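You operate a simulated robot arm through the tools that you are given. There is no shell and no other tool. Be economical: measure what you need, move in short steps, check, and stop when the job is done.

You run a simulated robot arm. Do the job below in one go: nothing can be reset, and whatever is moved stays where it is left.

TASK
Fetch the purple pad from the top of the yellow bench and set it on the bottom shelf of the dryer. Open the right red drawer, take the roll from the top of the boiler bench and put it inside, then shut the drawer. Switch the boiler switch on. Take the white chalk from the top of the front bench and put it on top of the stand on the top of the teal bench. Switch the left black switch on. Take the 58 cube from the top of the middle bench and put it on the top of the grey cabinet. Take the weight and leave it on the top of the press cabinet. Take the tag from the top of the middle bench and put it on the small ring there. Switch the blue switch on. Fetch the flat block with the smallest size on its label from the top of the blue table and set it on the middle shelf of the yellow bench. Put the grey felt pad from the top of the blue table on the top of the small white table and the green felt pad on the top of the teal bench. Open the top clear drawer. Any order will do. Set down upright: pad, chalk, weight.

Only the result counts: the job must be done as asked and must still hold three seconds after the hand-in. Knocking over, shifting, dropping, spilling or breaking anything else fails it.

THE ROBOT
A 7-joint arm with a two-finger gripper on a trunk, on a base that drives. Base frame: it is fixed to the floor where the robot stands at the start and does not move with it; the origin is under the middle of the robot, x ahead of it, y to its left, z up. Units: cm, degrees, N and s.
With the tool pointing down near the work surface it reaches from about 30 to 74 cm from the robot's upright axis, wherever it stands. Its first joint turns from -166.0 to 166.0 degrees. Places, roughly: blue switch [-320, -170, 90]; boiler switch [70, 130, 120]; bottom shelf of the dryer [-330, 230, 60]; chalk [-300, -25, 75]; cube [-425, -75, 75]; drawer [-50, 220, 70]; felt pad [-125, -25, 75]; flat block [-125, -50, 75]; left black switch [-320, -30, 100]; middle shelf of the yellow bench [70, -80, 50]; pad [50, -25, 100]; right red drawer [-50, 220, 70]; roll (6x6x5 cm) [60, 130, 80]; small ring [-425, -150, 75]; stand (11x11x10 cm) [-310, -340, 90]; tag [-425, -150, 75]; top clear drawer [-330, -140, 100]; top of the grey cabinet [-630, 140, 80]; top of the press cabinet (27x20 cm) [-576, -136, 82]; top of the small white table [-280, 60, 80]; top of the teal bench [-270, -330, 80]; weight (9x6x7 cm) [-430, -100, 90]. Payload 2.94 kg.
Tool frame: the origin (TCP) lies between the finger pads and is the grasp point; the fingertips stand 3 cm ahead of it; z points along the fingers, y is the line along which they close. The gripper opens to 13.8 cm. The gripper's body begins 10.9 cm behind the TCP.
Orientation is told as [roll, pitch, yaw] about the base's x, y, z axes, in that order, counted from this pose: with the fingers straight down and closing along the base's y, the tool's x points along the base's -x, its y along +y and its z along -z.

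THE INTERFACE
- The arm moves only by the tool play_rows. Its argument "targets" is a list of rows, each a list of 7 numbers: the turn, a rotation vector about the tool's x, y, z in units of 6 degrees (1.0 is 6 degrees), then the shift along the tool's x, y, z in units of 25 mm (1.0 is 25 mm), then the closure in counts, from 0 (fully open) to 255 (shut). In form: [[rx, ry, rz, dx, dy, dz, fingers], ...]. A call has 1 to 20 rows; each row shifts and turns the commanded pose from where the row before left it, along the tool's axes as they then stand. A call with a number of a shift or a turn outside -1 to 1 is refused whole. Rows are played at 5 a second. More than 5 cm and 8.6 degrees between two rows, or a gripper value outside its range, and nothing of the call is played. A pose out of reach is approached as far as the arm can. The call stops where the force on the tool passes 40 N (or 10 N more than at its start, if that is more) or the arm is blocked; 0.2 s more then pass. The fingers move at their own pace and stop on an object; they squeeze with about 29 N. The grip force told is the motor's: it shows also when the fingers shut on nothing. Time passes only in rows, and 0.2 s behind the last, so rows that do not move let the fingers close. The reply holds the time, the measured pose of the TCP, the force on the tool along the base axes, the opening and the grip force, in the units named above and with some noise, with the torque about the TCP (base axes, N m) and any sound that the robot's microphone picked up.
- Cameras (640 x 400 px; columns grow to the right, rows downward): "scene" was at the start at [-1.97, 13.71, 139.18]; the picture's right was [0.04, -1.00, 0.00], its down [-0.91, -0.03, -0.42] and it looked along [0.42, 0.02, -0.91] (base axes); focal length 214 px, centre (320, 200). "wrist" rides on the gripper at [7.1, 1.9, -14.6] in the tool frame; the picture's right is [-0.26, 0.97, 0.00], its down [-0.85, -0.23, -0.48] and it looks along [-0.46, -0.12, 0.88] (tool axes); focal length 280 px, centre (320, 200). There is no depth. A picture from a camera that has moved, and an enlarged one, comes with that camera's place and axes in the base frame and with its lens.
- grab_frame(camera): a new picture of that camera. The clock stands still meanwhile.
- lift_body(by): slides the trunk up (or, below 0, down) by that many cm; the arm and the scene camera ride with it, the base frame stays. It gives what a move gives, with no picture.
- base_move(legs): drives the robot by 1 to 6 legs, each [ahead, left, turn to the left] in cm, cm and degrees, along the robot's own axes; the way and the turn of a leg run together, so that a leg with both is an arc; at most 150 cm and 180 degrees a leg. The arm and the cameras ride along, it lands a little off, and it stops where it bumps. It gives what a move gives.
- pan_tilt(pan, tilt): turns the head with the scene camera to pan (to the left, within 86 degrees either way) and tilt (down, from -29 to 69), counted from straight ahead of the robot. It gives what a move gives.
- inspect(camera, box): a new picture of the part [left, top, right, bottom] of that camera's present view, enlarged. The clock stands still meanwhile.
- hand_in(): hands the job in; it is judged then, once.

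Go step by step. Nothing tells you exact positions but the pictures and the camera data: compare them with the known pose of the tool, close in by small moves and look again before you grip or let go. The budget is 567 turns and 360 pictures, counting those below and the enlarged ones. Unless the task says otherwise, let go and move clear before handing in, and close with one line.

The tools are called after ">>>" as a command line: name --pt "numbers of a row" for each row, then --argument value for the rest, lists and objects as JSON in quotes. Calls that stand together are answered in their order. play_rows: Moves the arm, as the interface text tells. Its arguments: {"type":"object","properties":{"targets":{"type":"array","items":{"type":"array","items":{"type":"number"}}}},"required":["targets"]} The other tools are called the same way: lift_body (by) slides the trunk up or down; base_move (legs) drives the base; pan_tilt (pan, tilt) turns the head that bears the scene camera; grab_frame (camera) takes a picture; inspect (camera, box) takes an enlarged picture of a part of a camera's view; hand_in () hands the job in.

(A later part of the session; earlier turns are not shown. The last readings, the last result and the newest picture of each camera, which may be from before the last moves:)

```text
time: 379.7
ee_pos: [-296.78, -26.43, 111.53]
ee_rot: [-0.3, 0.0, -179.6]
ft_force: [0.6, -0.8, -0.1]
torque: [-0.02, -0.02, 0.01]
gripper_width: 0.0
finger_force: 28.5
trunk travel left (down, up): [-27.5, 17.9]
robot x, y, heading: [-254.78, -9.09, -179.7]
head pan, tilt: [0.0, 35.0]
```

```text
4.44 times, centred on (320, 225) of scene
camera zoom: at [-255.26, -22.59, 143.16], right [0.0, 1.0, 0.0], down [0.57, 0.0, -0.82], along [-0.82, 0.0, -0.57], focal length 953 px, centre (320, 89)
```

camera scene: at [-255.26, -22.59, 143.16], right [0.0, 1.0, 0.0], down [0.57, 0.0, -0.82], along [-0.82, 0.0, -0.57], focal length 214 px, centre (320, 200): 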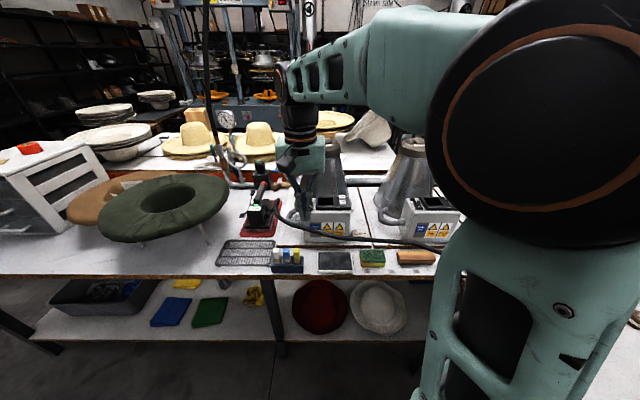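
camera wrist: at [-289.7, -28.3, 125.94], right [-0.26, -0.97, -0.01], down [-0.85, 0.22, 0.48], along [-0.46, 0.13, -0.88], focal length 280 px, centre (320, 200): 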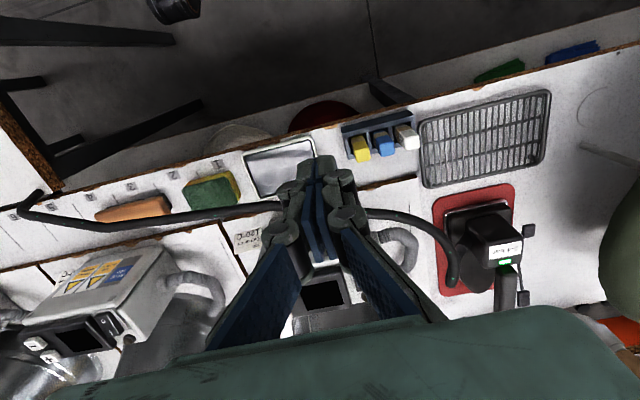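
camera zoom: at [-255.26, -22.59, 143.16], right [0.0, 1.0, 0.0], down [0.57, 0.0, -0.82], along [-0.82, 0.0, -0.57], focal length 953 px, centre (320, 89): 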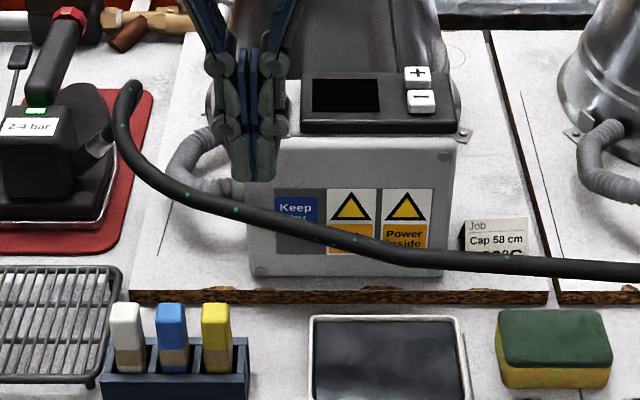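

>>> play_rows --pt "0 0 0 -1 0 0 255" --pt "0 0 0 -1 0 0 255" --pt "0 0 0 -1 0 0 255" --pt "0 0 0 -1 0 0 255" --pt "0 0 0 -1 0 0 255" --pt "0 0 0 -1 0 0 255" --pt "0 0 0 -1 0 0 255" --pt "0 0 0 -1 0.1 0 255"

>>> inspect --camera "scene" --box '[270, 130, 370, 230]'

>>> grab_frame --camera "wrist"

```text
time: 381.5
ee_pos: [-316.7, -26.67, 111.31]
ee_rot: [-0.3, 0.0, -179.5]
ft_force: [0.0, -0.8, 0.2]
torque: [0.0, -0.01, 0.04]
gripper_width: 0.0
finger_force: 28.1
trunk travel left (down, up): [-27.5, 17.9]
robot x, y, heading: [-254.56, -8.74, -180.0]
head pan, tilt: [0.0, 35.0]
```

```text
4.00 times, centred on (320, 180) of scene
camera zoom: at [-255.3, -22.59, 143.16], right [0.0, 1.0, 0.0], down [0.57, 0.0, -0.82], along [-0.82, 0.0, -0.57], focal length 858 px, centre (320, 280)
```

zoom: 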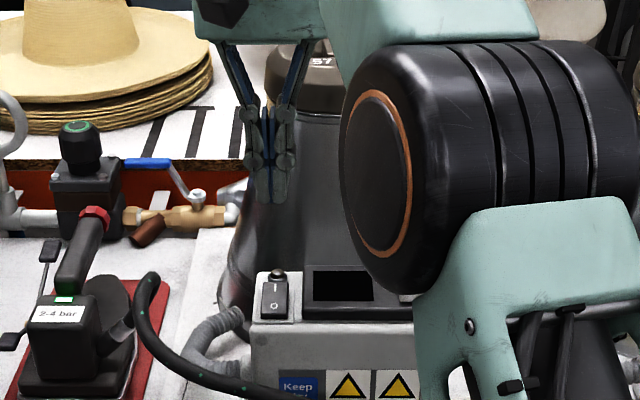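

```text
222 pictures are left
camera wrist: at [-309.67, -28.61, 125.82], right [-0.25, -0.97, -0.01], down [-0.85, 0.22, 0.48], along [-0.46, 0.13, -0.88], focal length 280 px, centre (320, 200)
```

wrist: 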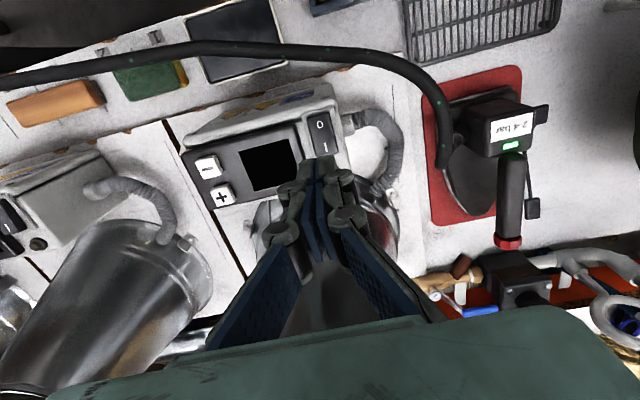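

>>> play_rows --pt "0 0 0 -0.36 0 1 255" --pt "0 0 0 0 0 1 255" --pt "0 0 0 0 0 0.9 255"

>>> inspect --camera "scene" --box '[280, 170, 350, 230]'

>>> inspect --camera "wrist" --box '[240, 80, 400, 220]'

```text
time: 382.3
ee_pos: [-317.42, -26.56, 104.12]
ee_rot: [-0.3, 0.0, -179.6]
ft_force: [-0.3, 0.3, 0.5]
torque: [-0.01, 0.01, 0.01]
gripper_width: 0.01
finger_force: 28.9
trunk travel left (down, up): [-27.5, 17.9]
robot x, y, heading: [-254.11, -9.39, -179.8]
head pan, tilt: [0.0, 35.0]
```

```text
6.67 times, centred on (315, 200) of scene
camera zoom: at [-255.24, -22.57, 143.17], right [0.0, 1.0, 0.0], down [0.57, 0.0, -0.82], along [-0.82, 0.0, -0.57], focal length 1430 px, centre (353, 200)
```

zoom: 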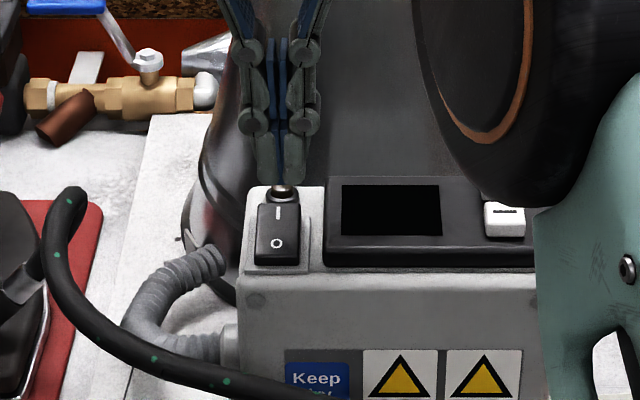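

```text
2.86 times, centred on (320, 150) of wrist
camera zoom: at [-310.4, -28.39, 118.7], right [-0.25, -0.97, -0.01], down [-0.85, 0.22, 0.48], along [-0.46, 0.13, -0.88], focal length 801 px, centre (320, 343)
```

zoom: 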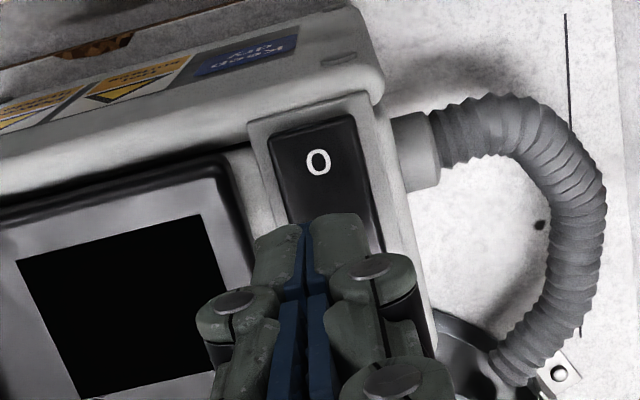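

>>> play_rows --pt "0 0 0 0 0 0.3 255" --pt "0 0 0 0 0 0.2 255" --pt "0 0 0 0 0 0.2 255"

>>> inspect --camera "scene" --box '[280, 170, 350, 230]'

```text
time: 383.1
ee_pos: [-317.51, -26.5, 102.33]
ee_rot: [-0.3, 0.0, -179.6]
ft_force: [-0.4, 0.0, 0.9]
torque: [0.0, -0.01, 0.0]
gripper_width: 0.03
finger_force: 28.6
trunk travel left (down, up): [-27.5, 17.9]
robot x, y, heading: [-254.48, -9.02, -180.1]
head pan, tilt: [0.0, 35.0]
```

```text
6.67 times, centred on (315, 200) of scene
camera zoom: at [-255.25, -22.57, 143.16], right [0.0, 1.0, 0.0], down [0.57, 0.0, -0.82], along [-0.82, 0.0, -0.57], focal length 1430 px, centre (353, 200)
```

zoom: 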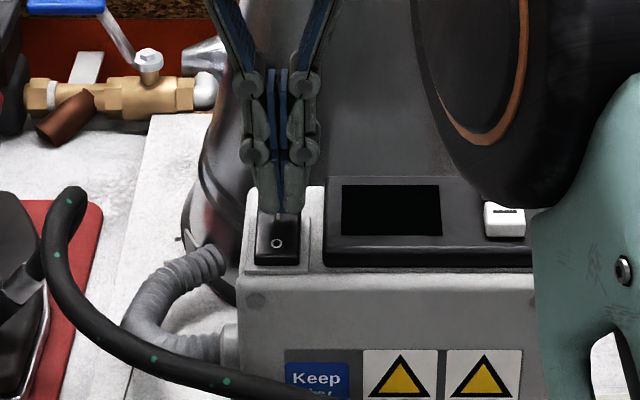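

>>> play_rows --pt "0 0 0 0 0 0.12 255" --pt "0 0 0 0 0 0 255"

>>> play_rows --pt "0 0 0 0 0 -1 255" --pt "0 0 0 0 0 -1 255" --pt "0 0 0 0.5 0 -1 255" --pt "0 0 0 1 0 -1 255" --pt "0 0 0 1 0 0 255" --pt "0 0 0 1 0 0 255"

>>> inspect --camera "scene" --box '[280, 170, 350, 230]'

```text
time: 383.7
ee_pos: [-317.49, -26.54, 101.98]
ee_rot: [-0.3, 0.0, -179.6]
ft_force: [0.4, 0.1, 0.5]
torque: [-0.02, -0.02, -0.03]
gripper_width: 0.0
finger_force: 28.5
trunk travel left (down, up): [-27.5, 17.9]
robot x, y, heading: [-254.45, -8.67, -179.9]
head pan, tilt: [0.0, 35.0]
```

```text
time: 385.1
ee_pos: [-308.78, -26.73, 112.11]
ee_rot: [-0.3, 0.1, -179.6]
ft_force: [-0.2, 0.6, 0.3]
torque: [0.0, -0.03, -0.02]
gripper_width: 0.01
finger_force: 28.6
trunk travel left (down, up): [-27.5, 17.9]
robot x, y, heading: [-254.25, -9.06, -179.9]
head pan, tilt: [0.0, 35.0]
```

```text
6.67 times, centred on (315, 200) of scene
camera zoom: at [-255.22, -22.56, 143.16], right [0.0, 1.0, 0.0], down [0.57, 0.0, -0.82], along [-0.82, 0.0, -0.57], focal length 1430 px, centre (353, 200)
```

zoom: 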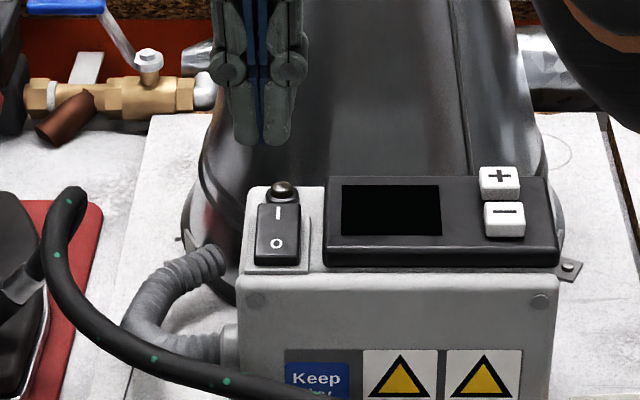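

>>> play_rows --pt "0 0 0 -1 0 0 255" --pt "0 0 0 -1 0 0 255" --pt "0 0 0 -1 0 0 255" --pt "0 0 0 -0.5 0 1 255" --pt "0 0 0 0 0 1 255" --pt "0 0 0 0 0 1 255" --pt "0 0 0 0 0 1 255"

>>> play_rows --pt "0 0 0 0 0 0.12 255" --pt "0 0 0 0 0 0.12 255"

>>> inspect --camera "scene" --box '[280, 170, 350, 230]'

```text
time: 386.7
ee_pos: [-317.68, -26.57, 102.04]
ee_rot: [-0.3, 0.0, -179.6]
ft_force: [0.4, 0.0, 0.2]
torque: [0.01, 0.03, 0.01]
gripper_width: 0.01
finger_force: 28.4
trunk travel left (down, up): [-27.5, 17.9]
robot x, y, heading: [-254.91, -8.86, -179.7]
head pan, tilt: [0.0, 35.0]
```

```text
time: 387.3
ee_pos: [-317.56, -26.65, 101.53]
ee_rot: [-0.3, 0.1, -179.6]
ft_force: [-0.5, 0.4, 0.0]
torque: [0.0, 0.02, 0.05]
gripper_width: 0.0
finger_force: 28.5
trunk travel left (down, up): [-27.5, 17.9]
robot x, y, heading: [-254.52, -8.78, -179.8]
head pan, tilt: [0.0, 35.0]
```

```text
6.67 times, centred on (315, 200) of scene
camera zoom: at [-255.25, -22.57, 143.16], right [0.0, 1.0, 0.0], down [0.57, 0.0, -0.82], along [-0.82, 0.0, -0.57], focal length 1430 px, centre (353, 200)
```

zoom: 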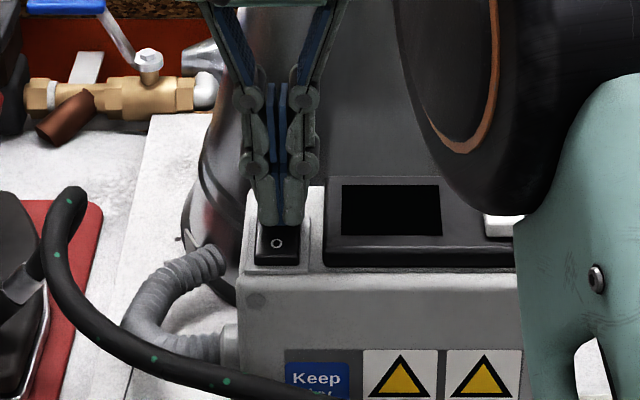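

>>> play_rows --pt "0 0 0 0 0 0.12 255" --pt "0 0 0 0 0 0.12 255"

>>> play_rows --pt "0 0 0 0 0 0.12 255" --pt "0 0 0 0 0 0.12 255"

>>> inspect --camera "scene" --box '[280, 170, 350, 230]'

```text
time: 387.9
ee_pos: [-317.68, -26.55, 100.82]
ee_rot: [-0.3, 0.0, -179.6]
ft_force: [-1.0, -1.3, 0.3]
torque: [-0.01, 0.0, -0.01]
gripper_width: 0.0
finger_force: 28.6
trunk travel left (down, up): [-27.5, 17.9]
robot x, y, heading: [-254.43, -9.06, -179.7]
head pan, tilt: [0.0, 35.0]
```

```text
time: 388.5
ee_pos: [-317.52, -26.58, 100.8]
ee_rot: [-0.1, -0.5, -179.6]
ft_force: [-4.5, -1.3, 26.8]
torque: [-0.04, 0.03, 0.04]
gripper_width: 0.6
finger_force: 29.3
trunk travel left (down, up): [-27.5, 17.9]
robot x, y, heading: [-254.64, -9.06, -179.6]
head pan, tilt: [0.0, 35.0]
```

```text
6.67 times, centred on (315, 200) of scene
camera zoom: at [-254.99, -22.49, 143.22], right [0.0, 1.0, 0.0], down [0.57, 0.0, -0.82], along [-0.82, 0.0, -0.57], focal length 1430 px, centre (353, 200)
```

zoom: 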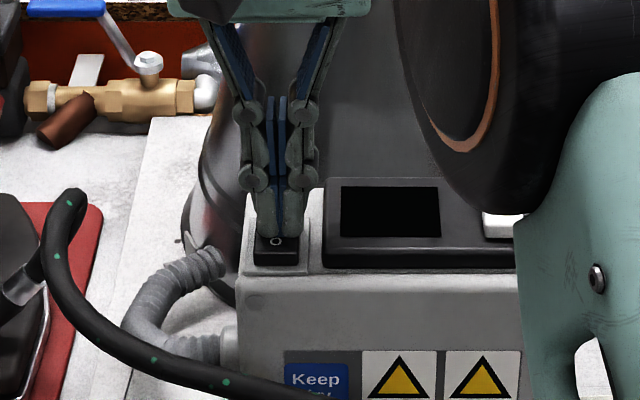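

>>> play_rows --pt "0 0 0 0 0 -1 255" --pt "0 0 0 0 0 -1 255" --pt "0 0 0 0.5 0 -1 255" --pt "0 0 0 1 0 -1 255" --pt "0 0 0 1 0 -0.5 255" --pt "0 0 0 1 0 0 255"

>>> inspect --camera "scene" --box '[280, 170, 350, 230]'

```text
time: 389.9
ee_pos: [-308.69, -26.45, 111.54]
ee_rot: [-0.3, 0.0, -179.5]
ft_force: [0.1, 0.0, 0.0]
torque: [-0.02, 0.02, 0.02]
gripper_width: 0.0
finger_force: 28.1
trunk travel left (down, up): [-27.5, 17.9]
robot x, y, heading: [-254.62, -9.22, -179.8]
head pan, tilt: [0.0, 35.0]
```

```text
6.67 times, centred on (315, 200) of scene
camera zoom: at [-255.22, -22.56, 143.16], right [0.0, 1.0, 0.0], down [0.57, 0.0, -0.82], along [-0.82, 0.0, -0.57], focal length 1430 px, centre (353, 200)
```

zoom: 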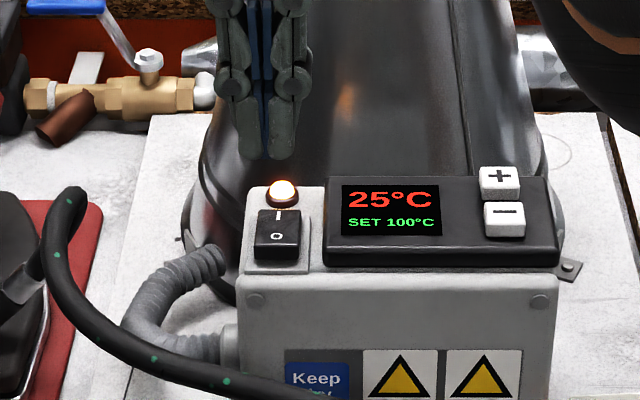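

>>> play_rows --pt "0 0 0 1 0 -0.5 200" --pt "0 0 0 1 0 -0.5 200" --pt "0 0 0 1 0 -0.5 200" --pt "0 0 0 1 0 0 200" --pt "0 0 0 1 0 0 200" --pt "0 0 0 1 -1 0 200" --pt "0 0 0 0 -1 0 200" --pt "0 0 0 0 -1 0 200" --pt "0 0 0 0 -1 0 200" --pt "0 0 0 0 -1 0 200" --pt "0 0 0 0 -1 0 200" --pt "0 0 0 0 -1 0 200" --pt "0 0 0 0 -1 0 200" --pt "0 0 0 0 -1 0 200" --pt "0 0 0 0 -1 0 200" --pt "0 0 0 0 -1 0 200"

>>> base_move --legs '[[-10, 130, 0]]'

>>> grab_frame --camera "scene"

```text
time: 393.3
ee_pos: [-293.88, 1.07, 115.51]
ee_rot: [-0.3, 0.1, -179.5]
ft_force: [-0.2, -0.7, -0.1]
torque: [0.03, -0.01, 0.0]
gripper_width: 2.96
finger_force: 0.1
trunk travel left (down, up): [-27.5, 17.9]
robot x, y, heading: [-254.47, -8.9, -179.9]
head pan, tilt: [0.0, 35.0]
```

```text
time: 404.9
ee_pos: [-282.81, -130.01, 115.55]
ee_rot: [-0.3, 0.0, -178.4]
ft_force: [0.6, 0.5, -0.5]
torque: [-0.01, -0.01, -0.01]
gripper_width: 2.99
finger_force: 0.1
trunk travel left (down, up): [-27.5, 17.9]
robot x, y, heading: [-243.2, -139.17, -178.9]
head pan, tilt: [0.0, 35.0]
```

```text
214 pictures are left
camera scene: at [-243.63, -152.79, 143.16], right [-0.02, 1.0, 0.0], down [0.57, 0.01, -0.82], along [-0.82, -0.02, -0.57], focal length 214 px, centre (320, 200)
```

scene: 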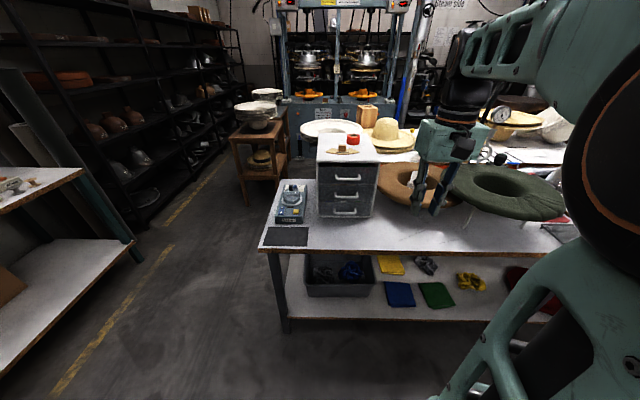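

>>> inspect --camera "scene" --box '[250, 120, 400, 260]'

```text
2.86 times, centred on (325, 190) of scene
camera zoom: at [-243.63, -152.79, 143.16], right [-0.02, 1.0, 0.0], down [0.57, 0.01, -0.82], along [-0.82, -0.02, -0.57], focal length 613 px, centre (306, 229)
```

zoom: 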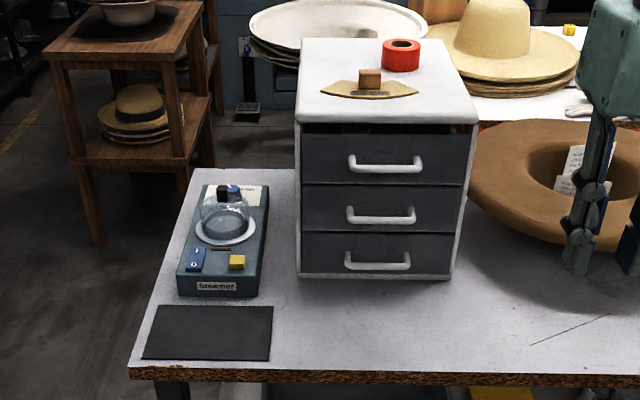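

>>> base_move --legs '[[-10, 0, -1.5]]'

>>> play_rows --pt "0 0 0 -1 0.6 0 200" --pt "0 0 0 -1 0.6 0 200" --pt "0 0 0 -1 0.6 0 200" --pt "0 0 0 -1 0.6 0 200" --pt "0 0 0 -1 0.6 0 200" --pt "0 0 0 -1 0.6 0 200" --pt "0 0 0 -1 0.6 0 200" --pt "0 0 0 -1 0.6 0.5 200" --pt "0 0 0 -1 0.6 0.5 200" --pt "0 0 0 -1 0.3 0.5 200" --pt "0 -1 0 0 0 0 200" --pt "0 -1 0 0 0 0 200" --pt "0 -1 0 0 0 0 200" --pt "0 -1 0 0 0 0 200" --pt "0 -1 0 0 0 0 200" --pt "0 -1 0 0 0 0 200" --pt "0 -1 0 0 0 0 200" --pt "0 -1 0 0 0 0 200"

```text
time: 406.1
ee_pos: [-272.52, -128.9, 115.42]
ee_rot: [-0.3, 0.0, -180.0]
ft_force: [0.7, -0.3, -0.3]
torque: [-0.01, 0.03, 0.0]
gripper_width: 3.0
finger_force: 0.0
trunk travel left (down, up): [-27.5, 17.9]
robot x, y, heading: [-233.22, -138.93, 179.7]
head pan, tilt: [0.0, 35.0]
```

```text
time: 409.9
ee_pos: [-297.64, -143.13, 111.66]
ee_rot: [-0.4, -48.2, -179.7]
ft_force: [-0.3, 0.4, 0.3]
torque: [0.01, -0.01, 0.01]
gripper_width: 2.99
finger_force: 0.0
trunk travel left (down, up): [-27.5, 17.9]
robot x, y, heading: [-233.18, -138.72, 179.8]
head pan, tilt: [0.0, 35.0]
```

>>> play_rows --pt "0 -1 0 0 0 0 200" --pt "0 -1 0 0 0 0 200" --pt "0 -1 0 0 0 0 200" --pt "0 -1 0 0 0 0 200" --pt "0 -1 0 0 0 0 200" --pt "0 -1 0 0 0 0 200" --pt "0 -1 0 0 0 0 200" --pt "0 0 1 0 0 0 200" --pt "0 0 1 0 0 0 200" --pt "0 0 1 0 0 0 200" --pt "0 0 1 0 0 0 200" --pt "0 0 1 0 0 0 200"

>>> play_rows --pt "0 0 1 0 0 0 200" --pt "0 0 1 0 0 0 200" --pt "0 0 1 0 0 0 200" --pt "0 0 1 0 0 0 200" --pt "0 0 1 0 0 0 200" --pt "0 0 1 0 0 0 200" --pt "0 0 1 0 0 0 200" --pt "0 0 1 0 0 0 200" --pt "0 0 1 0 0 0 200" --pt "0 0 1 0 0 0 200"

>>> grab_frame --camera "wrist"

>>> grab_frame --camera "scene"

```text
time: 412.5
ee_pos: [-297.74, -142.99, 111.13]
ee_rot: [90.0, -60.2, 89.9]
ft_force: [0.6, 0.3, 0.5]
torque: [0.02, 0.01, 0.01]
gripper_width: 2.98
finger_force: 0.1
out of reach, approached as far as the arm can: row 2
trunk travel left (down, up): [-27.5, 17.9]
robot x, y, heading: [-233.04, -139.09, 180.2]
head pan, tilt: [0.0, 35.0]
```

```text
time: 414.7
ee_pos: [-297.65, -142.83, 111.16]
ee_rot: [90.0, -0.3, 90.0]
ft_force: [-0.4, 0.0, 0.0]
torque: [0.0, -0.01, -0.02]
gripper_width: 2.99
finger_force: 0.0
trunk travel left (down, up): [-27.5, 17.9]
robot x, y, heading: [-232.98, -139.55, 179.7]
head pan, tilt: [0.0, 35.0]
```

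```text
212 pictures are left
camera wrist: at [-283.24, -149.95, 112.97], right [0.0, 0.26, 0.97], down [0.48, 0.85, -0.23], along [-0.88, 0.46, -0.12], focal length 280 px, centre (320, 200)
```

wrist: 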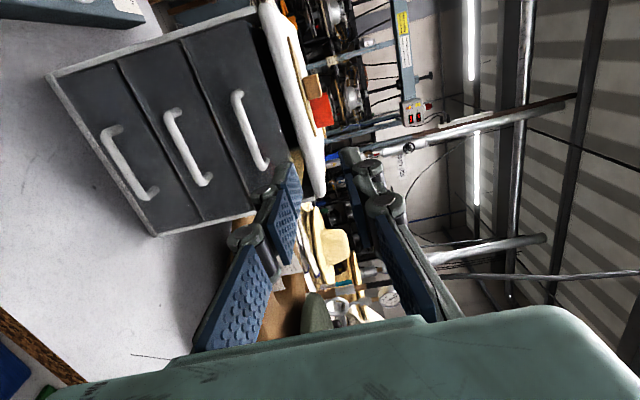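

```text
211 pictures are left
camera scene: at [-234.0, -152.69, 143.16], right [0.0, 1.0, 0.0], down [0.57, 0.0, -0.82], along [-0.82, 0.0, -0.57], focal length 214 px, centre (320, 200)
```

scene: 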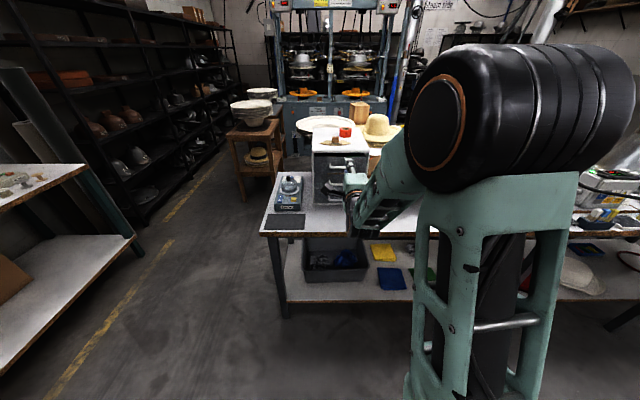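

>>> play_rows --pt "0 0 0 0.3 -1 0 175" --pt "0 0 0 0.3 -1 0 175" --pt "0 0 0 0 -0.76 0 175" --pt "0 0 0 0 0 1 175" --pt "0 0 0 0 0 1 175" --pt "0 0 0 0 0 0.8 175"

>>> grab_frame --camera "wrist"

>>> inspect --camera "scene" --box '[270, 110, 400, 230]'

```text
time: 416.1
ee_pos: [-304.72, -144.35, 104.26]
ee_rot: [90.0, -0.4, 90.0]
ft_force: [1.0, 0.8, -0.1]
torque: [0.0, 0.0, 0.01]
gripper_width: 4.29
finger_force: 0.1
trunk travel left (down, up): [-27.5, 17.9]
robot x, y, heading: [-233.18, -139.16, 179.8]
head pan, tilt: [0.0, 35.0]
```

```text
210 pictures are left
camera wrist: at [-290.3, -151.44, 106.08], right [0.0, 0.26, 0.97], down [0.48, 0.85, -0.23], along [-0.88, 0.46, -0.12], focal length 280 px, centre (320, 200)
```

wrist: 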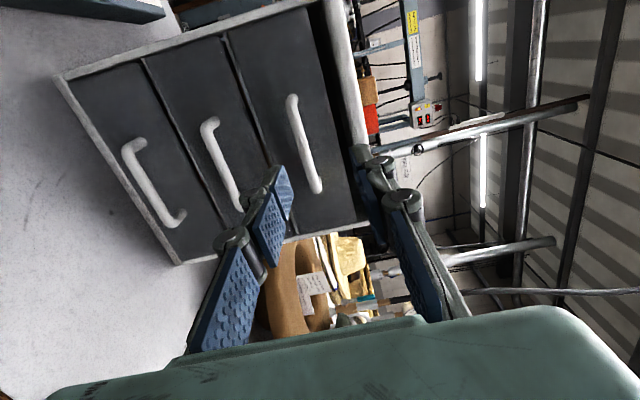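

```text
3.33 times, centred on (335, 170) of scene
camera zoom: at [-234.01, -152.69, 143.16], right [0.0, 1.0, 0.0], down [0.57, 0.0, -0.82], along [-0.82, 0.0, -0.57], focal length 715 px, centre (270, 300)
```

zoom: 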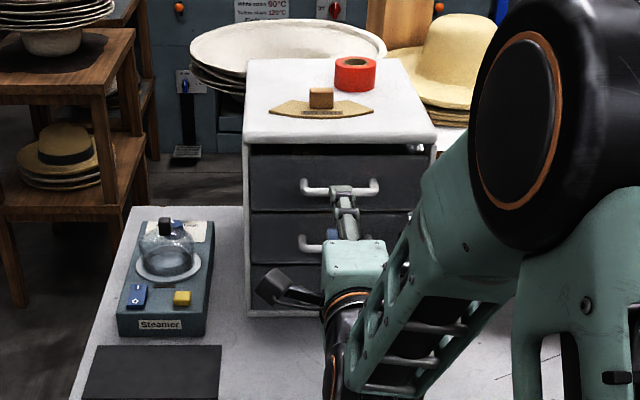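

>>> play_rows --pt "0 0 0 0 -0.48 0 175" --pt "0 0 0 0 0 0.8 175" --pt "0 0 0 0 0 0.8 175"

>>> grab_frame --camera "wrist"

>>> inspect --camera "scene" --box '[290, 140, 370, 190]'

```text
time: 416.9
ee_pos: [-308.89, -144.4, 102.84]
ee_rot: [90.0, -0.4, 90.0]
ft_force: [-0.2, -0.9, -0.3]
torque: [0.02, 0.0, 0.03]
gripper_width: 4.36
finger_force: 0.1
trunk travel left (down, up): [-27.5, 17.9]
robot x, y, heading: [-233.02, -139.36, 179.9]
head pan, tilt: [0.0, 35.0]
```

```text
208 pictures are left
camera wrist: at [-294.37, -151.42, 104.7], right [0.0, 0.26, 0.97], down [0.48, 0.85, -0.23], along [-0.88, 0.46, -0.12], focal length 280 px, centre (320, 200)
```

wrist: 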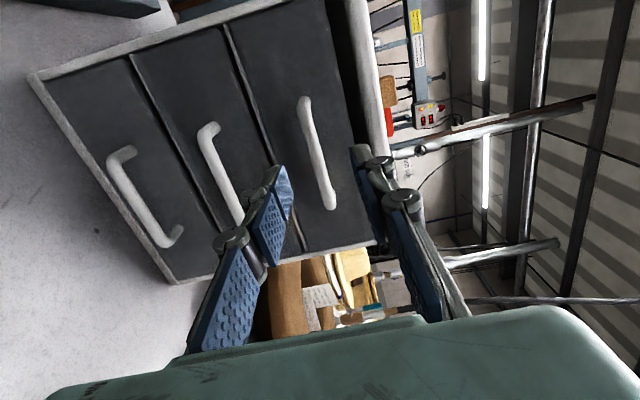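

```text
8.00 times, centred on (330, 165) of scene
camera zoom: at [-234.01, -152.69, 143.16], right [0.0, 1.0, 0.0], down [0.57, 0.0, -0.82], along [-0.82, 0.0, -0.57], focal length 1716 px, centre (240, 480)
```

zoom: 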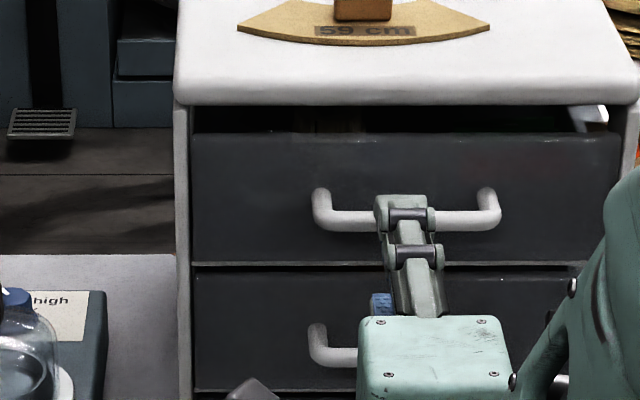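

>>> play_rows --pt "0 0 0 0 0 0.9 175" --pt "0 0 0 0 0 0.8 175"

>>> grab_frame --camera "wrist"

```text
time: 417.5
ee_pos: [-313.07, -144.37, 102.97]
ee_rot: [90.0, -0.2, 90.0]
ft_force: [0.4, -0.3, 0.8]
torque: [0.0, 0.01, 0.02]
gripper_width: 4.33
finger_force: 0.0
trunk travel left (down, up): [-27.5, 17.9]
robot x, y, heading: [-233.17, -139.3, 179.5]
head pan, tilt: [0.0, 35.0]
```

```text
206 pictures are left
camera wrist: at [-298.49, -151.39, 104.78], right [0.0, 0.26, 0.97], down [0.48, 0.85, -0.23], along [-0.88, 0.46, -0.12], focal length 280 px, centre (320, 200)
```

wrist: 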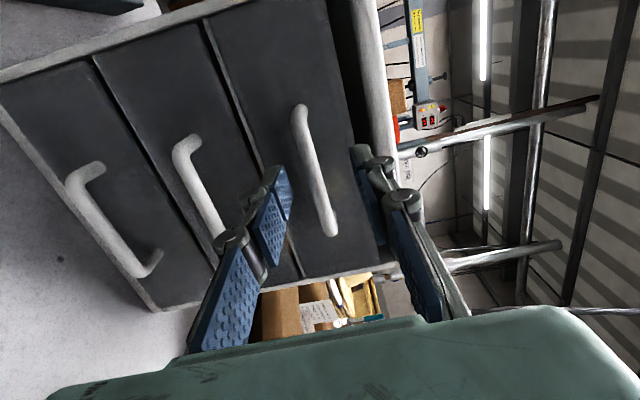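

>>> play_rows --pt "0 0 0 0 0 0.35 175" --pt "0 0 0 0 0 0 255" --pt "0 0 0 0 0 0 255" --pt "0 0 0 0 0 0 255"

>>> grab_frame --camera "wrist"

```text
time: 418.5
ee_pos: [-313.89, -144.27, 102.38]
ee_rot: [89.5, -0.4, 90.0]
ft_force: [0.8, 0.4, -15.3]
torque: [-0.45, -0.43, 0.05]
gripper_width: 1.05
finger_force: 38.2
trunk travel left (down, up): [-27.5, 17.9]
robot x, y, heading: [-233.01, -139.18, 179.8]
head pan, tilt: [0.0, 35.0]
```

```text
205 pictures are left
camera wrist: at [-299.47, -151.38, 104.41], right [-0.01, 0.26, 0.97], down [0.48, 0.85, -0.22], along [-0.88, 0.46, -0.13], focal length 280 px, centre (320, 200)
```

wrist: 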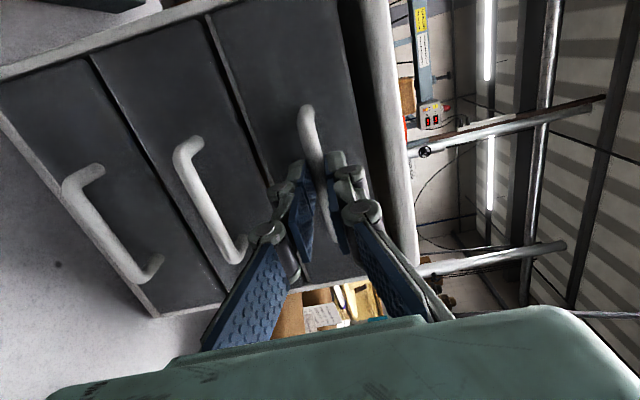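

>>> play_rows --pt "0 0 0 0 -0.22 0 255" --pt "0 0 0 0 0 -0.5 255" --pt "0 0 0 0 0 -0.8 255" --pt "0 0 0 0 0 -0.8 255"

>>> inspect --camera "scene" --box '[270, 110, 400, 230]'

```text
time: 419.5
ee_pos: [-308.61, -144.33, 102.45]
ee_rot: [90.0, -0.3, 89.9]
ft_force: [0.7, 1.7, -8.3]
torque: [-0.46, -0.24, -0.05]
gripper_width: 1.04
finger_force: 38.0
trunk travel left (down, up): [-27.5, 17.9]
robot x, y, heading: [-233.46, -139.28, 179.9]
head pan, tilt: [0.0, 35.0]
```

```text
3.33 times, centred on (335, 170) of scene
camera zoom: at [-234.12, -152.67, 143.16], right [0.0, 1.0, 0.0], down [0.57, 0.0, -0.82], along [-0.82, 0.0, -0.57], focal length 715 px, centre (270, 300)
```

zoom: 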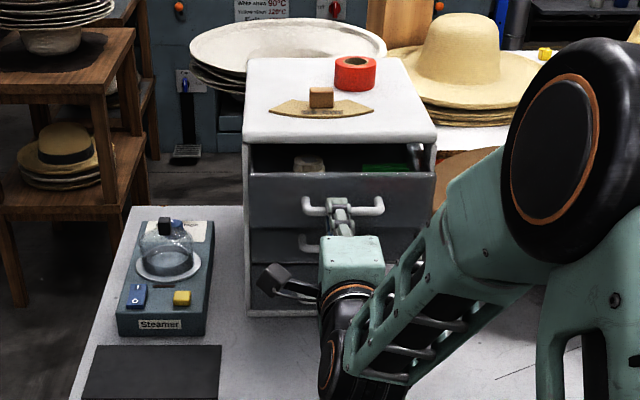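

>>> play_rows --pt "0 0 0 0 0 -0.8 255" --pt "0 0 0 0 0 -0.8 255" --pt "0 0 0 0 0 -0.8 255" --pt "0 0 0 0 0 -0.8 255" --pt "0 0 0 0 0 -0.8 255"

>>> inspect --camera "scene" --box '[270, 110, 400, 230]'

```text
time: 420.7
ee_pos: [-298.56, -144.32, 102.4]
ee_rot: [89.9, -0.3, 89.9]
ft_force: [0.4, 3.2, -4.8]
torque: [-0.4, -0.13, -0.6]
gripper_width: 1.04
finger_force: 37.4
trunk travel left (down, up): [-27.5, 17.9]
robot x, y, heading: [-233.14, -139.21, 179.6]
head pan, tilt: [0.0, 35.0]
```

```text
3.33 times, centred on (335, 170) of scene
camera zoom: at [-234.05, -152.64, 143.17], right [0.0, 1.0, 0.0], down [0.57, 0.0, -0.82], along [-0.82, 0.0, -0.57], focal length 715 px, centre (270, 300)
```

zoom: 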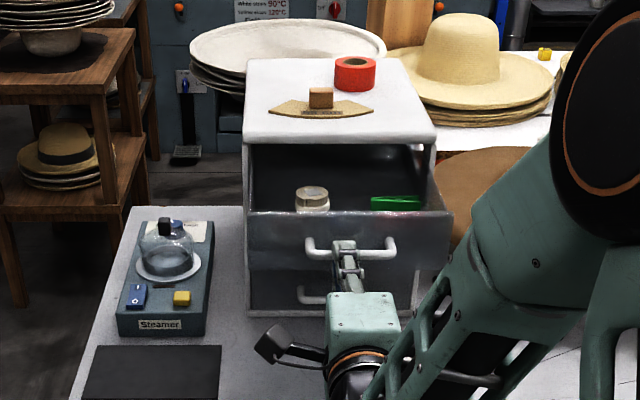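

>>> base_move --legs '[[-5, 0, 0]]'

>>> inspect --camera "scene" --box '[270, 110, 400, 230]'

```text
time: 421.6
ee_pos: [-293.66, -144.28, 102.33]
ee_rot: [90.0, -0.3, 90.0]
ft_force: [1.2, 3.6, -3.9]
torque: [-0.43, -0.07, -0.12]
gripper_width: 1.04
finger_force: 37.9
trunk travel left (down, up): [-27.5, 17.9]
robot x, y, heading: [-228.4, -139.25, 179.8]
head pan, tilt: [0.0, 35.0]
```

```text
3.33 times, centred on (335, 170) of scene
camera zoom: at [-229.14, -152.64, 143.17], right [0.0, 1.0, 0.0], down [0.57, 0.0, -0.82], along [-0.82, 0.0, -0.57], focal length 715 px, centre (270, 300)
```

zoom: 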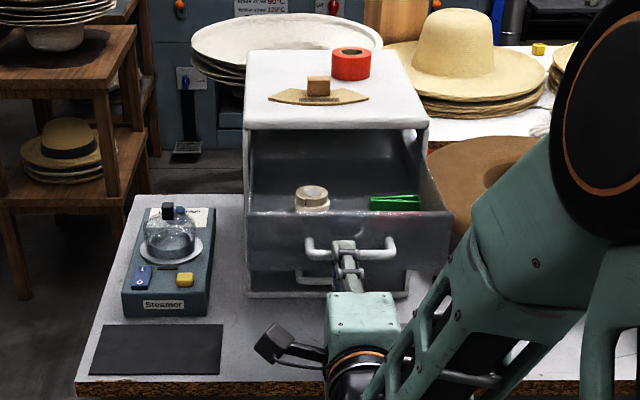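

>>> base_move --legs '[[-3, 0, 0]]'

```text
time: 422.4
ee_pos: [-290.72, -144.33, 102.39]
ee_rot: [90.0, -0.4, 89.9]
ft_force: [0.5, 0.3, 1.0]
torque: [0.02, 0.0, 0.01]
gripper_width: 0.0
finger_force: 28.1
trunk travel left (down, up): [-27.5, 17.9]
robot x, y, heading: [-225.15, -139.08, 179.8]
head pan, tilt: [0.0, 35.0]
```

>>> base_move --legs '[[-12, 0, 0]]'

>>> play_rows --pt "0 0 -1 0 0 0 255" --pt "0 0 -1 0 0 0 255" --pt "0 0 -1 0 0 0 255" --pt "0 0 -1 0 0 0 255" --pt "0 0 -1 0 0 0 255" --pt "0 0 -1 0 0 0 255" --pt "0 0 -1 0 0 0 255" --pt "0 0 -1 0 0 0 255" --pt "0 0 -1 0 0 0 255" --pt "0 0 -1 0 0 0 255" --pt "0 0 -1 0 0 0 255" --pt "0 0 -1 0 0 0 255" --pt "0 0 -1 0 0 0 255" --pt "0 0 -1 0 0 0 255" --pt "0 0 -1 0 0 0 255"

>>> play_rows --pt "0 1 0 0 0 0 255" --pt "0 1 0 0 0 0 255" --pt "0 1 0 0 0 0 255" --pt "0 1 0 0 0 0 255" --pt "0 1 0 0 0 0 255" --pt "0 1 0 0 0 0 255" --pt "0 1 0 0 0 0 255" --pt "0 1 0 0 0 0 255" --pt "0 1 0 0 0 0 255" --pt "0 1 0 0 0 0 255" --pt "0 1 0 0 0 0 255" --pt "0 1 0 0 0 0 255" --pt "0 1 0 0 0 0 255" --pt "0 1 0 0 0 0 255" --pt "0 1 0 0 0 0 255"

>>> grab_frame --camera "scene"

```text
time: 423.7
ee_pos: [-278.84, -144.56, 102.41]
ee_rot: [90.0, -0.2, 89.9]
ft_force: [0.9, -0.4, 0.2]
torque: [0.01, -0.01, -0.02]
gripper_width: 0.0
finger_force: 28.3
trunk travel left (down, up): [-27.5, 17.9]
robot x, y, heading: [-213.1, -139.51, 179.6]
head pan, tilt: [0.0, 35.0]
```

```text
time: 426.9
ee_pos: [-278.82, -144.52, 102.45]
ee_rot: [-84.7, -89.6, -95.4]
ft_force: [0.3, 1.1, -0.2]
torque: [0.02, -0.02, 0.05]
gripper_width: 0.0
finger_force: 29.1
trunk travel left (down, up): [-27.5, 17.9]
robot x, y, heading: [-213.17, -139.25, 179.9]
head pan, tilt: [0.0, 35.0]
```

```text
time: 430.1
ee_pos: [-278.76, -144.42, 102.37]
ee_rot: [-0.4, 0.2, 180.0]
ft_force: [0.0, 0.1, 0.6]
torque: [0.02, 0.0, -0.01]
gripper_width: 0.01
finger_force: 28.4
trunk travel left (down, up): [-27.5, 17.9]
robot x, y, heading: [-213.69, -139.25, 179.6]
head pan, tilt: [0.0, 35.0]
```

```text
201 pictures are left
camera scene: at [-214.25, -152.77, 143.16], right [0.0, 1.0, 0.0], down [0.57, 0.0, -0.82], along [-0.82, 0.0, -0.57], focal length 214 px, centre (320, 200)
```

scene: 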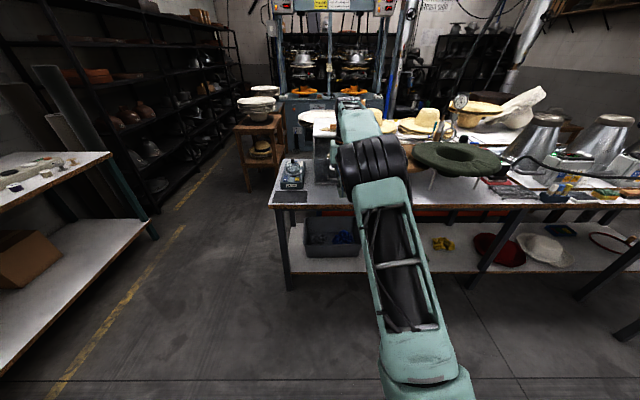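

>>> play_rows --pt "0 0 0 1 0 -1 255" --pt "0 0 0 1 0 -1 255" --pt "0 0 0 1 0 -1 255" --pt "0 0 0 1 0 -1 255" --pt "0 0 0 1 0 0 255" --pt "0 0 0 1 0 0 255"

>>> base_move --legs '[[0, 26, 0], [37, 0, 0]]'

>>> pan_tilt --pan 0 --tilt 45

>>> grab_frame --camera "scene"

>>> grab_frame --camera "wrist"

```text
time: 431.5
ee_pos: [-263.86, -144.21, 112.51]
ee_rot: [-0.4, -0.1, 180.0]
ft_force: [-0.2, 0.1, 0.1]
torque: [0.0, 0.0, 0.04]
gripper_width: 0.0
finger_force: 28.0
trunk travel left (down, up): [-27.5, 17.9]
robot x, y, heading: [-213.41, -139.58, 179.8]
head pan, tilt: [0.0, 35.0]
```

```text
time: 436.4
ee_pos: [-301.57, -170.8, 112.56]
ee_rot: [-0.4, 0.0, -179.5]
ft_force: [0.0, -0.3, -0.3]
torque: [0.01, 0.04, 0.04]
gripper_width: 0.01
finger_force: 28.3
trunk travel left (down, up): [-27.5, 17.9]
robot x, y, heading: [-250.96, -165.09, -180.0]
head pan, tilt: [0.0, 35.0]
```

```text
time: 437.1
ee_pos: [-301.46, -170.81, 112.55]
ee_rot: [-0.3, 0.0, -179.6]
ft_force: [0.2, -0.1, -0.2]
torque: [0.0, 0.02, -0.03]
gripper_width: 0.01
finger_force: 28.5
trunk travel left (down, up): [-27.5, 17.9]
robot x, y, heading: [-250.93, -165.4, -180.2]
head pan, tilt: [0.0, 45.0]
```

```text
200 pictures are left
camera scene: at [-251.05, -178.92, 141.69], right [0.0, 1.0, 0.0], down [0.71, 0.0, -0.71], along [-0.71, 0.0, -0.71], focal length 214 px, centre (320, 200)
```

scene: 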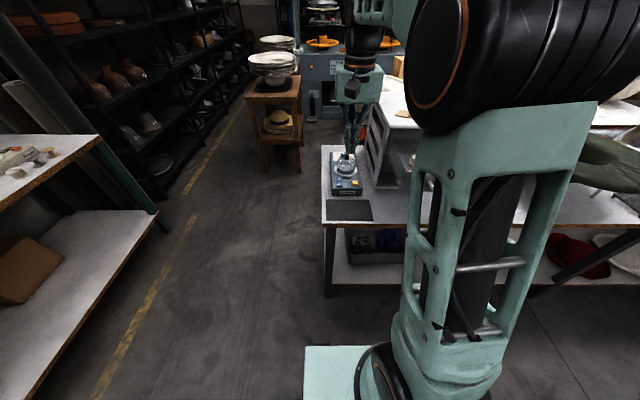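

```text
199 pictures are left
camera wrist: at [-294.49, -172.74, 127.09], right [-0.26, -0.97, -0.01], down [-0.85, 0.22, 0.48], along [-0.46, 0.13, -0.88], focal length 280 px, centre (320, 200)
```

wrist: 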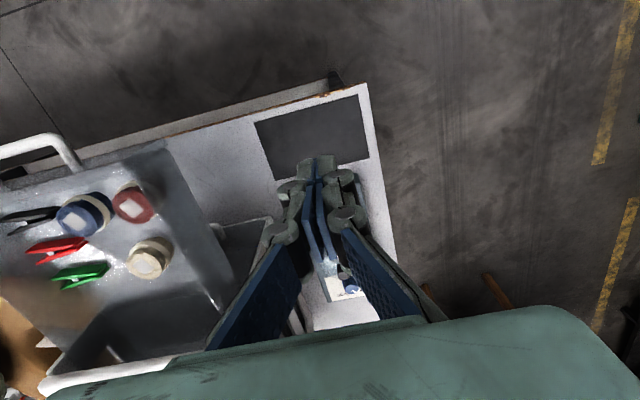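

>>> inspect --camera "scene" --box '[310, 130, 390, 230]'

```text
4.00 times, centred on (350, 180) of scene
camera zoom: at [-251.05, -178.92, 141.69], right [0.0, 1.0, 0.0], down [0.71, 0.0, -0.71], along [-0.71, 0.0, -0.71], focal length 858 px, centre (200, 280)
```

zoom: 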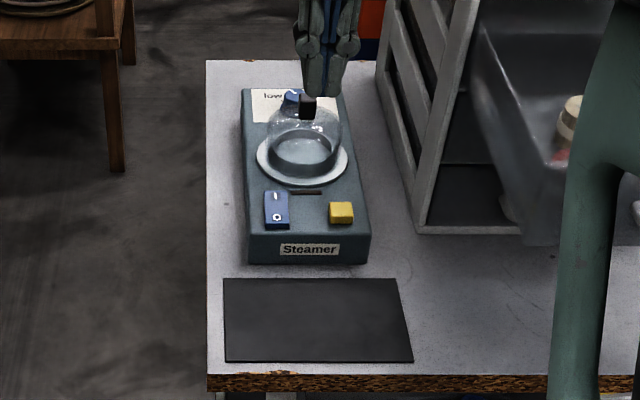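

>>> inspect --camera "scene" --box '[365, 172, 405, 202]'

>>> inspect --camera "scene" --box '[325, 165, 365, 195]'

```text
13.33 times, centred on (385, 187) of scene
camera zoom: at [-251.05, -178.92, 141.69], right [0.0, 1.0, 0.0], down [0.71, 0.0, -0.71], along [-0.71, 0.0, -0.71], focal length 2860 px, centre (-547, 373)
```

zoom: 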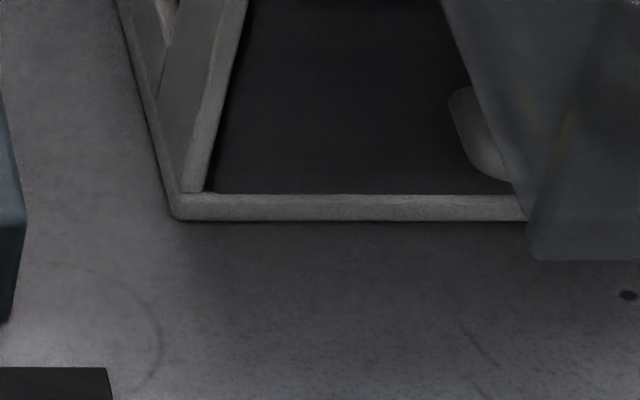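

```text
13.33 times, centred on (345, 180) of scene
camera zoom: at [-251.05, -178.92, 141.69], right [0.0, 1.0, 0.0], down [0.71, 0.0, -0.71], along [-0.71, 0.0, -0.71], focal length 2860 px, centre (-13, 467)
```

zoom: 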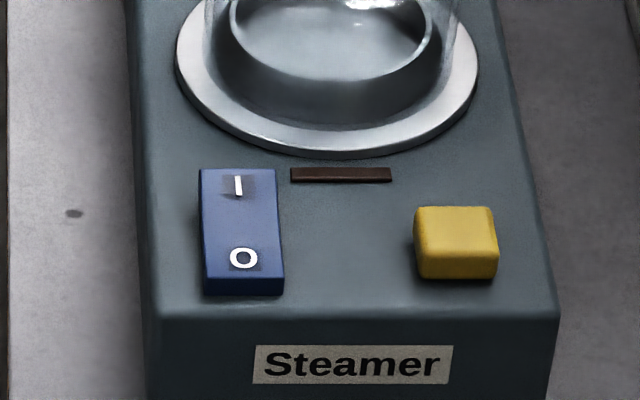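

>>> play_rows --pt "0 0 0 -1 0.28 0 255" --pt "0 0 0 -1 0 0 255" --pt "0 0 0 -1 0 0 255" --pt "0 0 0 -1 0 0 255" --pt "0 0 0 -1 0 0 255" --pt "0 0 0 -1 0 1 255" --pt "0 0 0 0 0 1 255" --pt "0 0 0 0 0 1 255" --pt "0 0 0 0 0 1 255" --pt "0 0 0 0 0 1 255"

>>> inspect --camera "wrist" --box '[240, 80, 400, 220]'

>>> inspect --camera "scene" --box '[315, 140, 375, 200]'

```text
time: 439.3
ee_pos: [-316.56, -171.64, 99.93]
ee_rot: [-0.3, 0.0, -179.7]
ft_force: [0.2, -0.6, 0.5]
torque: [-0.01, 0.01, 0.0]
gripper_width: 0.0
finger_force: 28.6
trunk travel left (down, up): [-27.5, 17.9]
robot x, y, heading: [-250.99, -165.08, -179.8]
head pan, tilt: [0.0, 45.0]
```

```text
2.86 times, centred on (320, 150) of wrist
camera zoom: at [-309.52, -173.4, 114.52], right [-0.26, -0.97, -0.01], down [-0.85, 0.22, 0.48], along [-0.46, 0.13, -0.88], focal length 801 px, centre (320, 343)
```

zoom: 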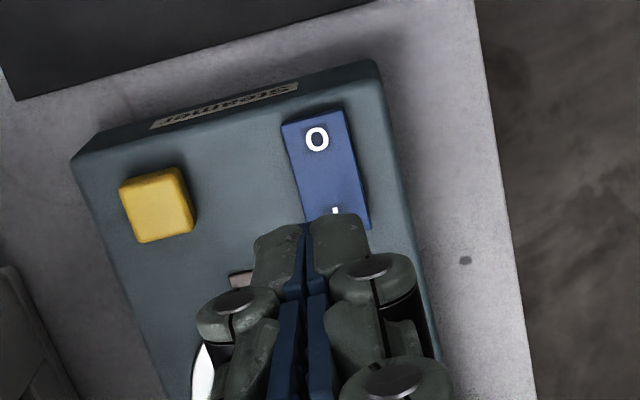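

```text
6.67 times, centred on (345, 170) of scene
camera zoom: at [-251.06, -178.92, 141.68], right [0.0, 1.0, 0.0], down [0.71, 0.0, -0.71], along [-0.71, 0.0, -0.71], focal length 1430 px, centre (153, 400)
```

zoom: 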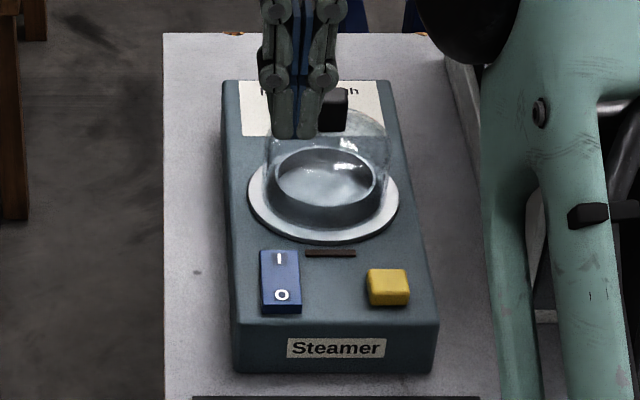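

>>> play_rows --pt "0 0 0 -0.6 -0.15 0 255" --pt "0 0 0 -0.6 0 1 255" --pt "0 0 0 0 0 1 255" --pt "0 0 0 0 0 1 255" --pt "0 0 0 0 0 0.6 255"

>>> inspect --camera "scene" --box '[315, 140, 375, 200]'

>>> inspect --camera "wrist" --box '[240, 80, 400, 220]'

```text
time: 440.5
ee_pos: [-319.57, -171.29, 91.06]
ee_rot: [-0.4, 0.0, -179.5]
ft_force: [0.1, 0.2, 0.3]
torque: [0.02, 0.0, 0.04]
gripper_width: 0.01
finger_force: 28.2
trunk travel left (down, up): [-27.5, 17.9]
robot x, y, heading: [-251.14, -165.4, -179.7]
head pan, tilt: [0.0, 45.0]
```

```text
6.67 times, centred on (345, 170) of scene
camera zoom: at [-251.06, -178.92, 141.68], right [0.0, 1.0, 0.0], down [0.71, 0.0, -0.71], along [-0.71, 0.0, -0.71], focal length 1430 px, centre (153, 400)
```

zoom: 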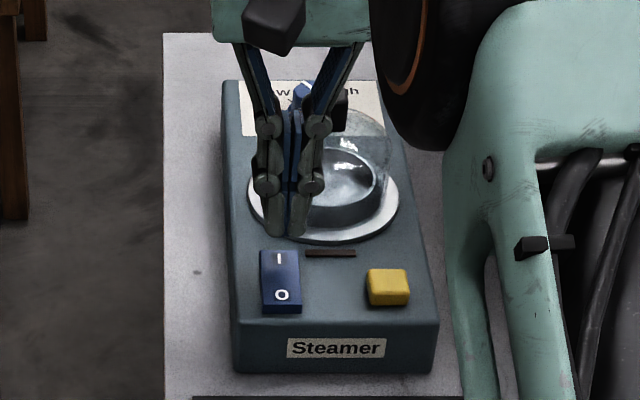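

```text
2.86 times, centred on (320, 150) of wrist
camera zoom: at [-312.49, -173.11, 105.53], right [-0.26, -0.97, -0.01], down [-0.85, 0.22, 0.48], along [-0.46, 0.13, -0.88], focal length 801 px, centre (320, 343)
```

zoom: 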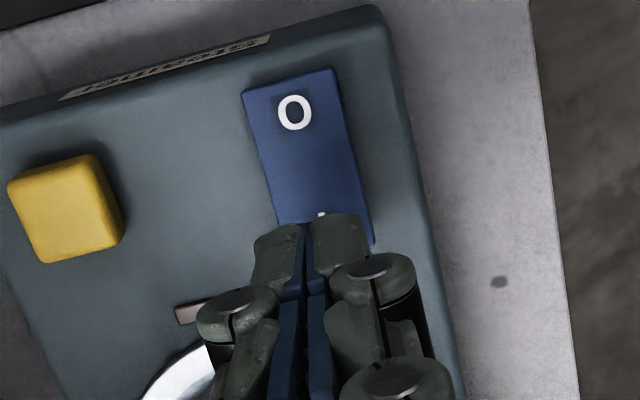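

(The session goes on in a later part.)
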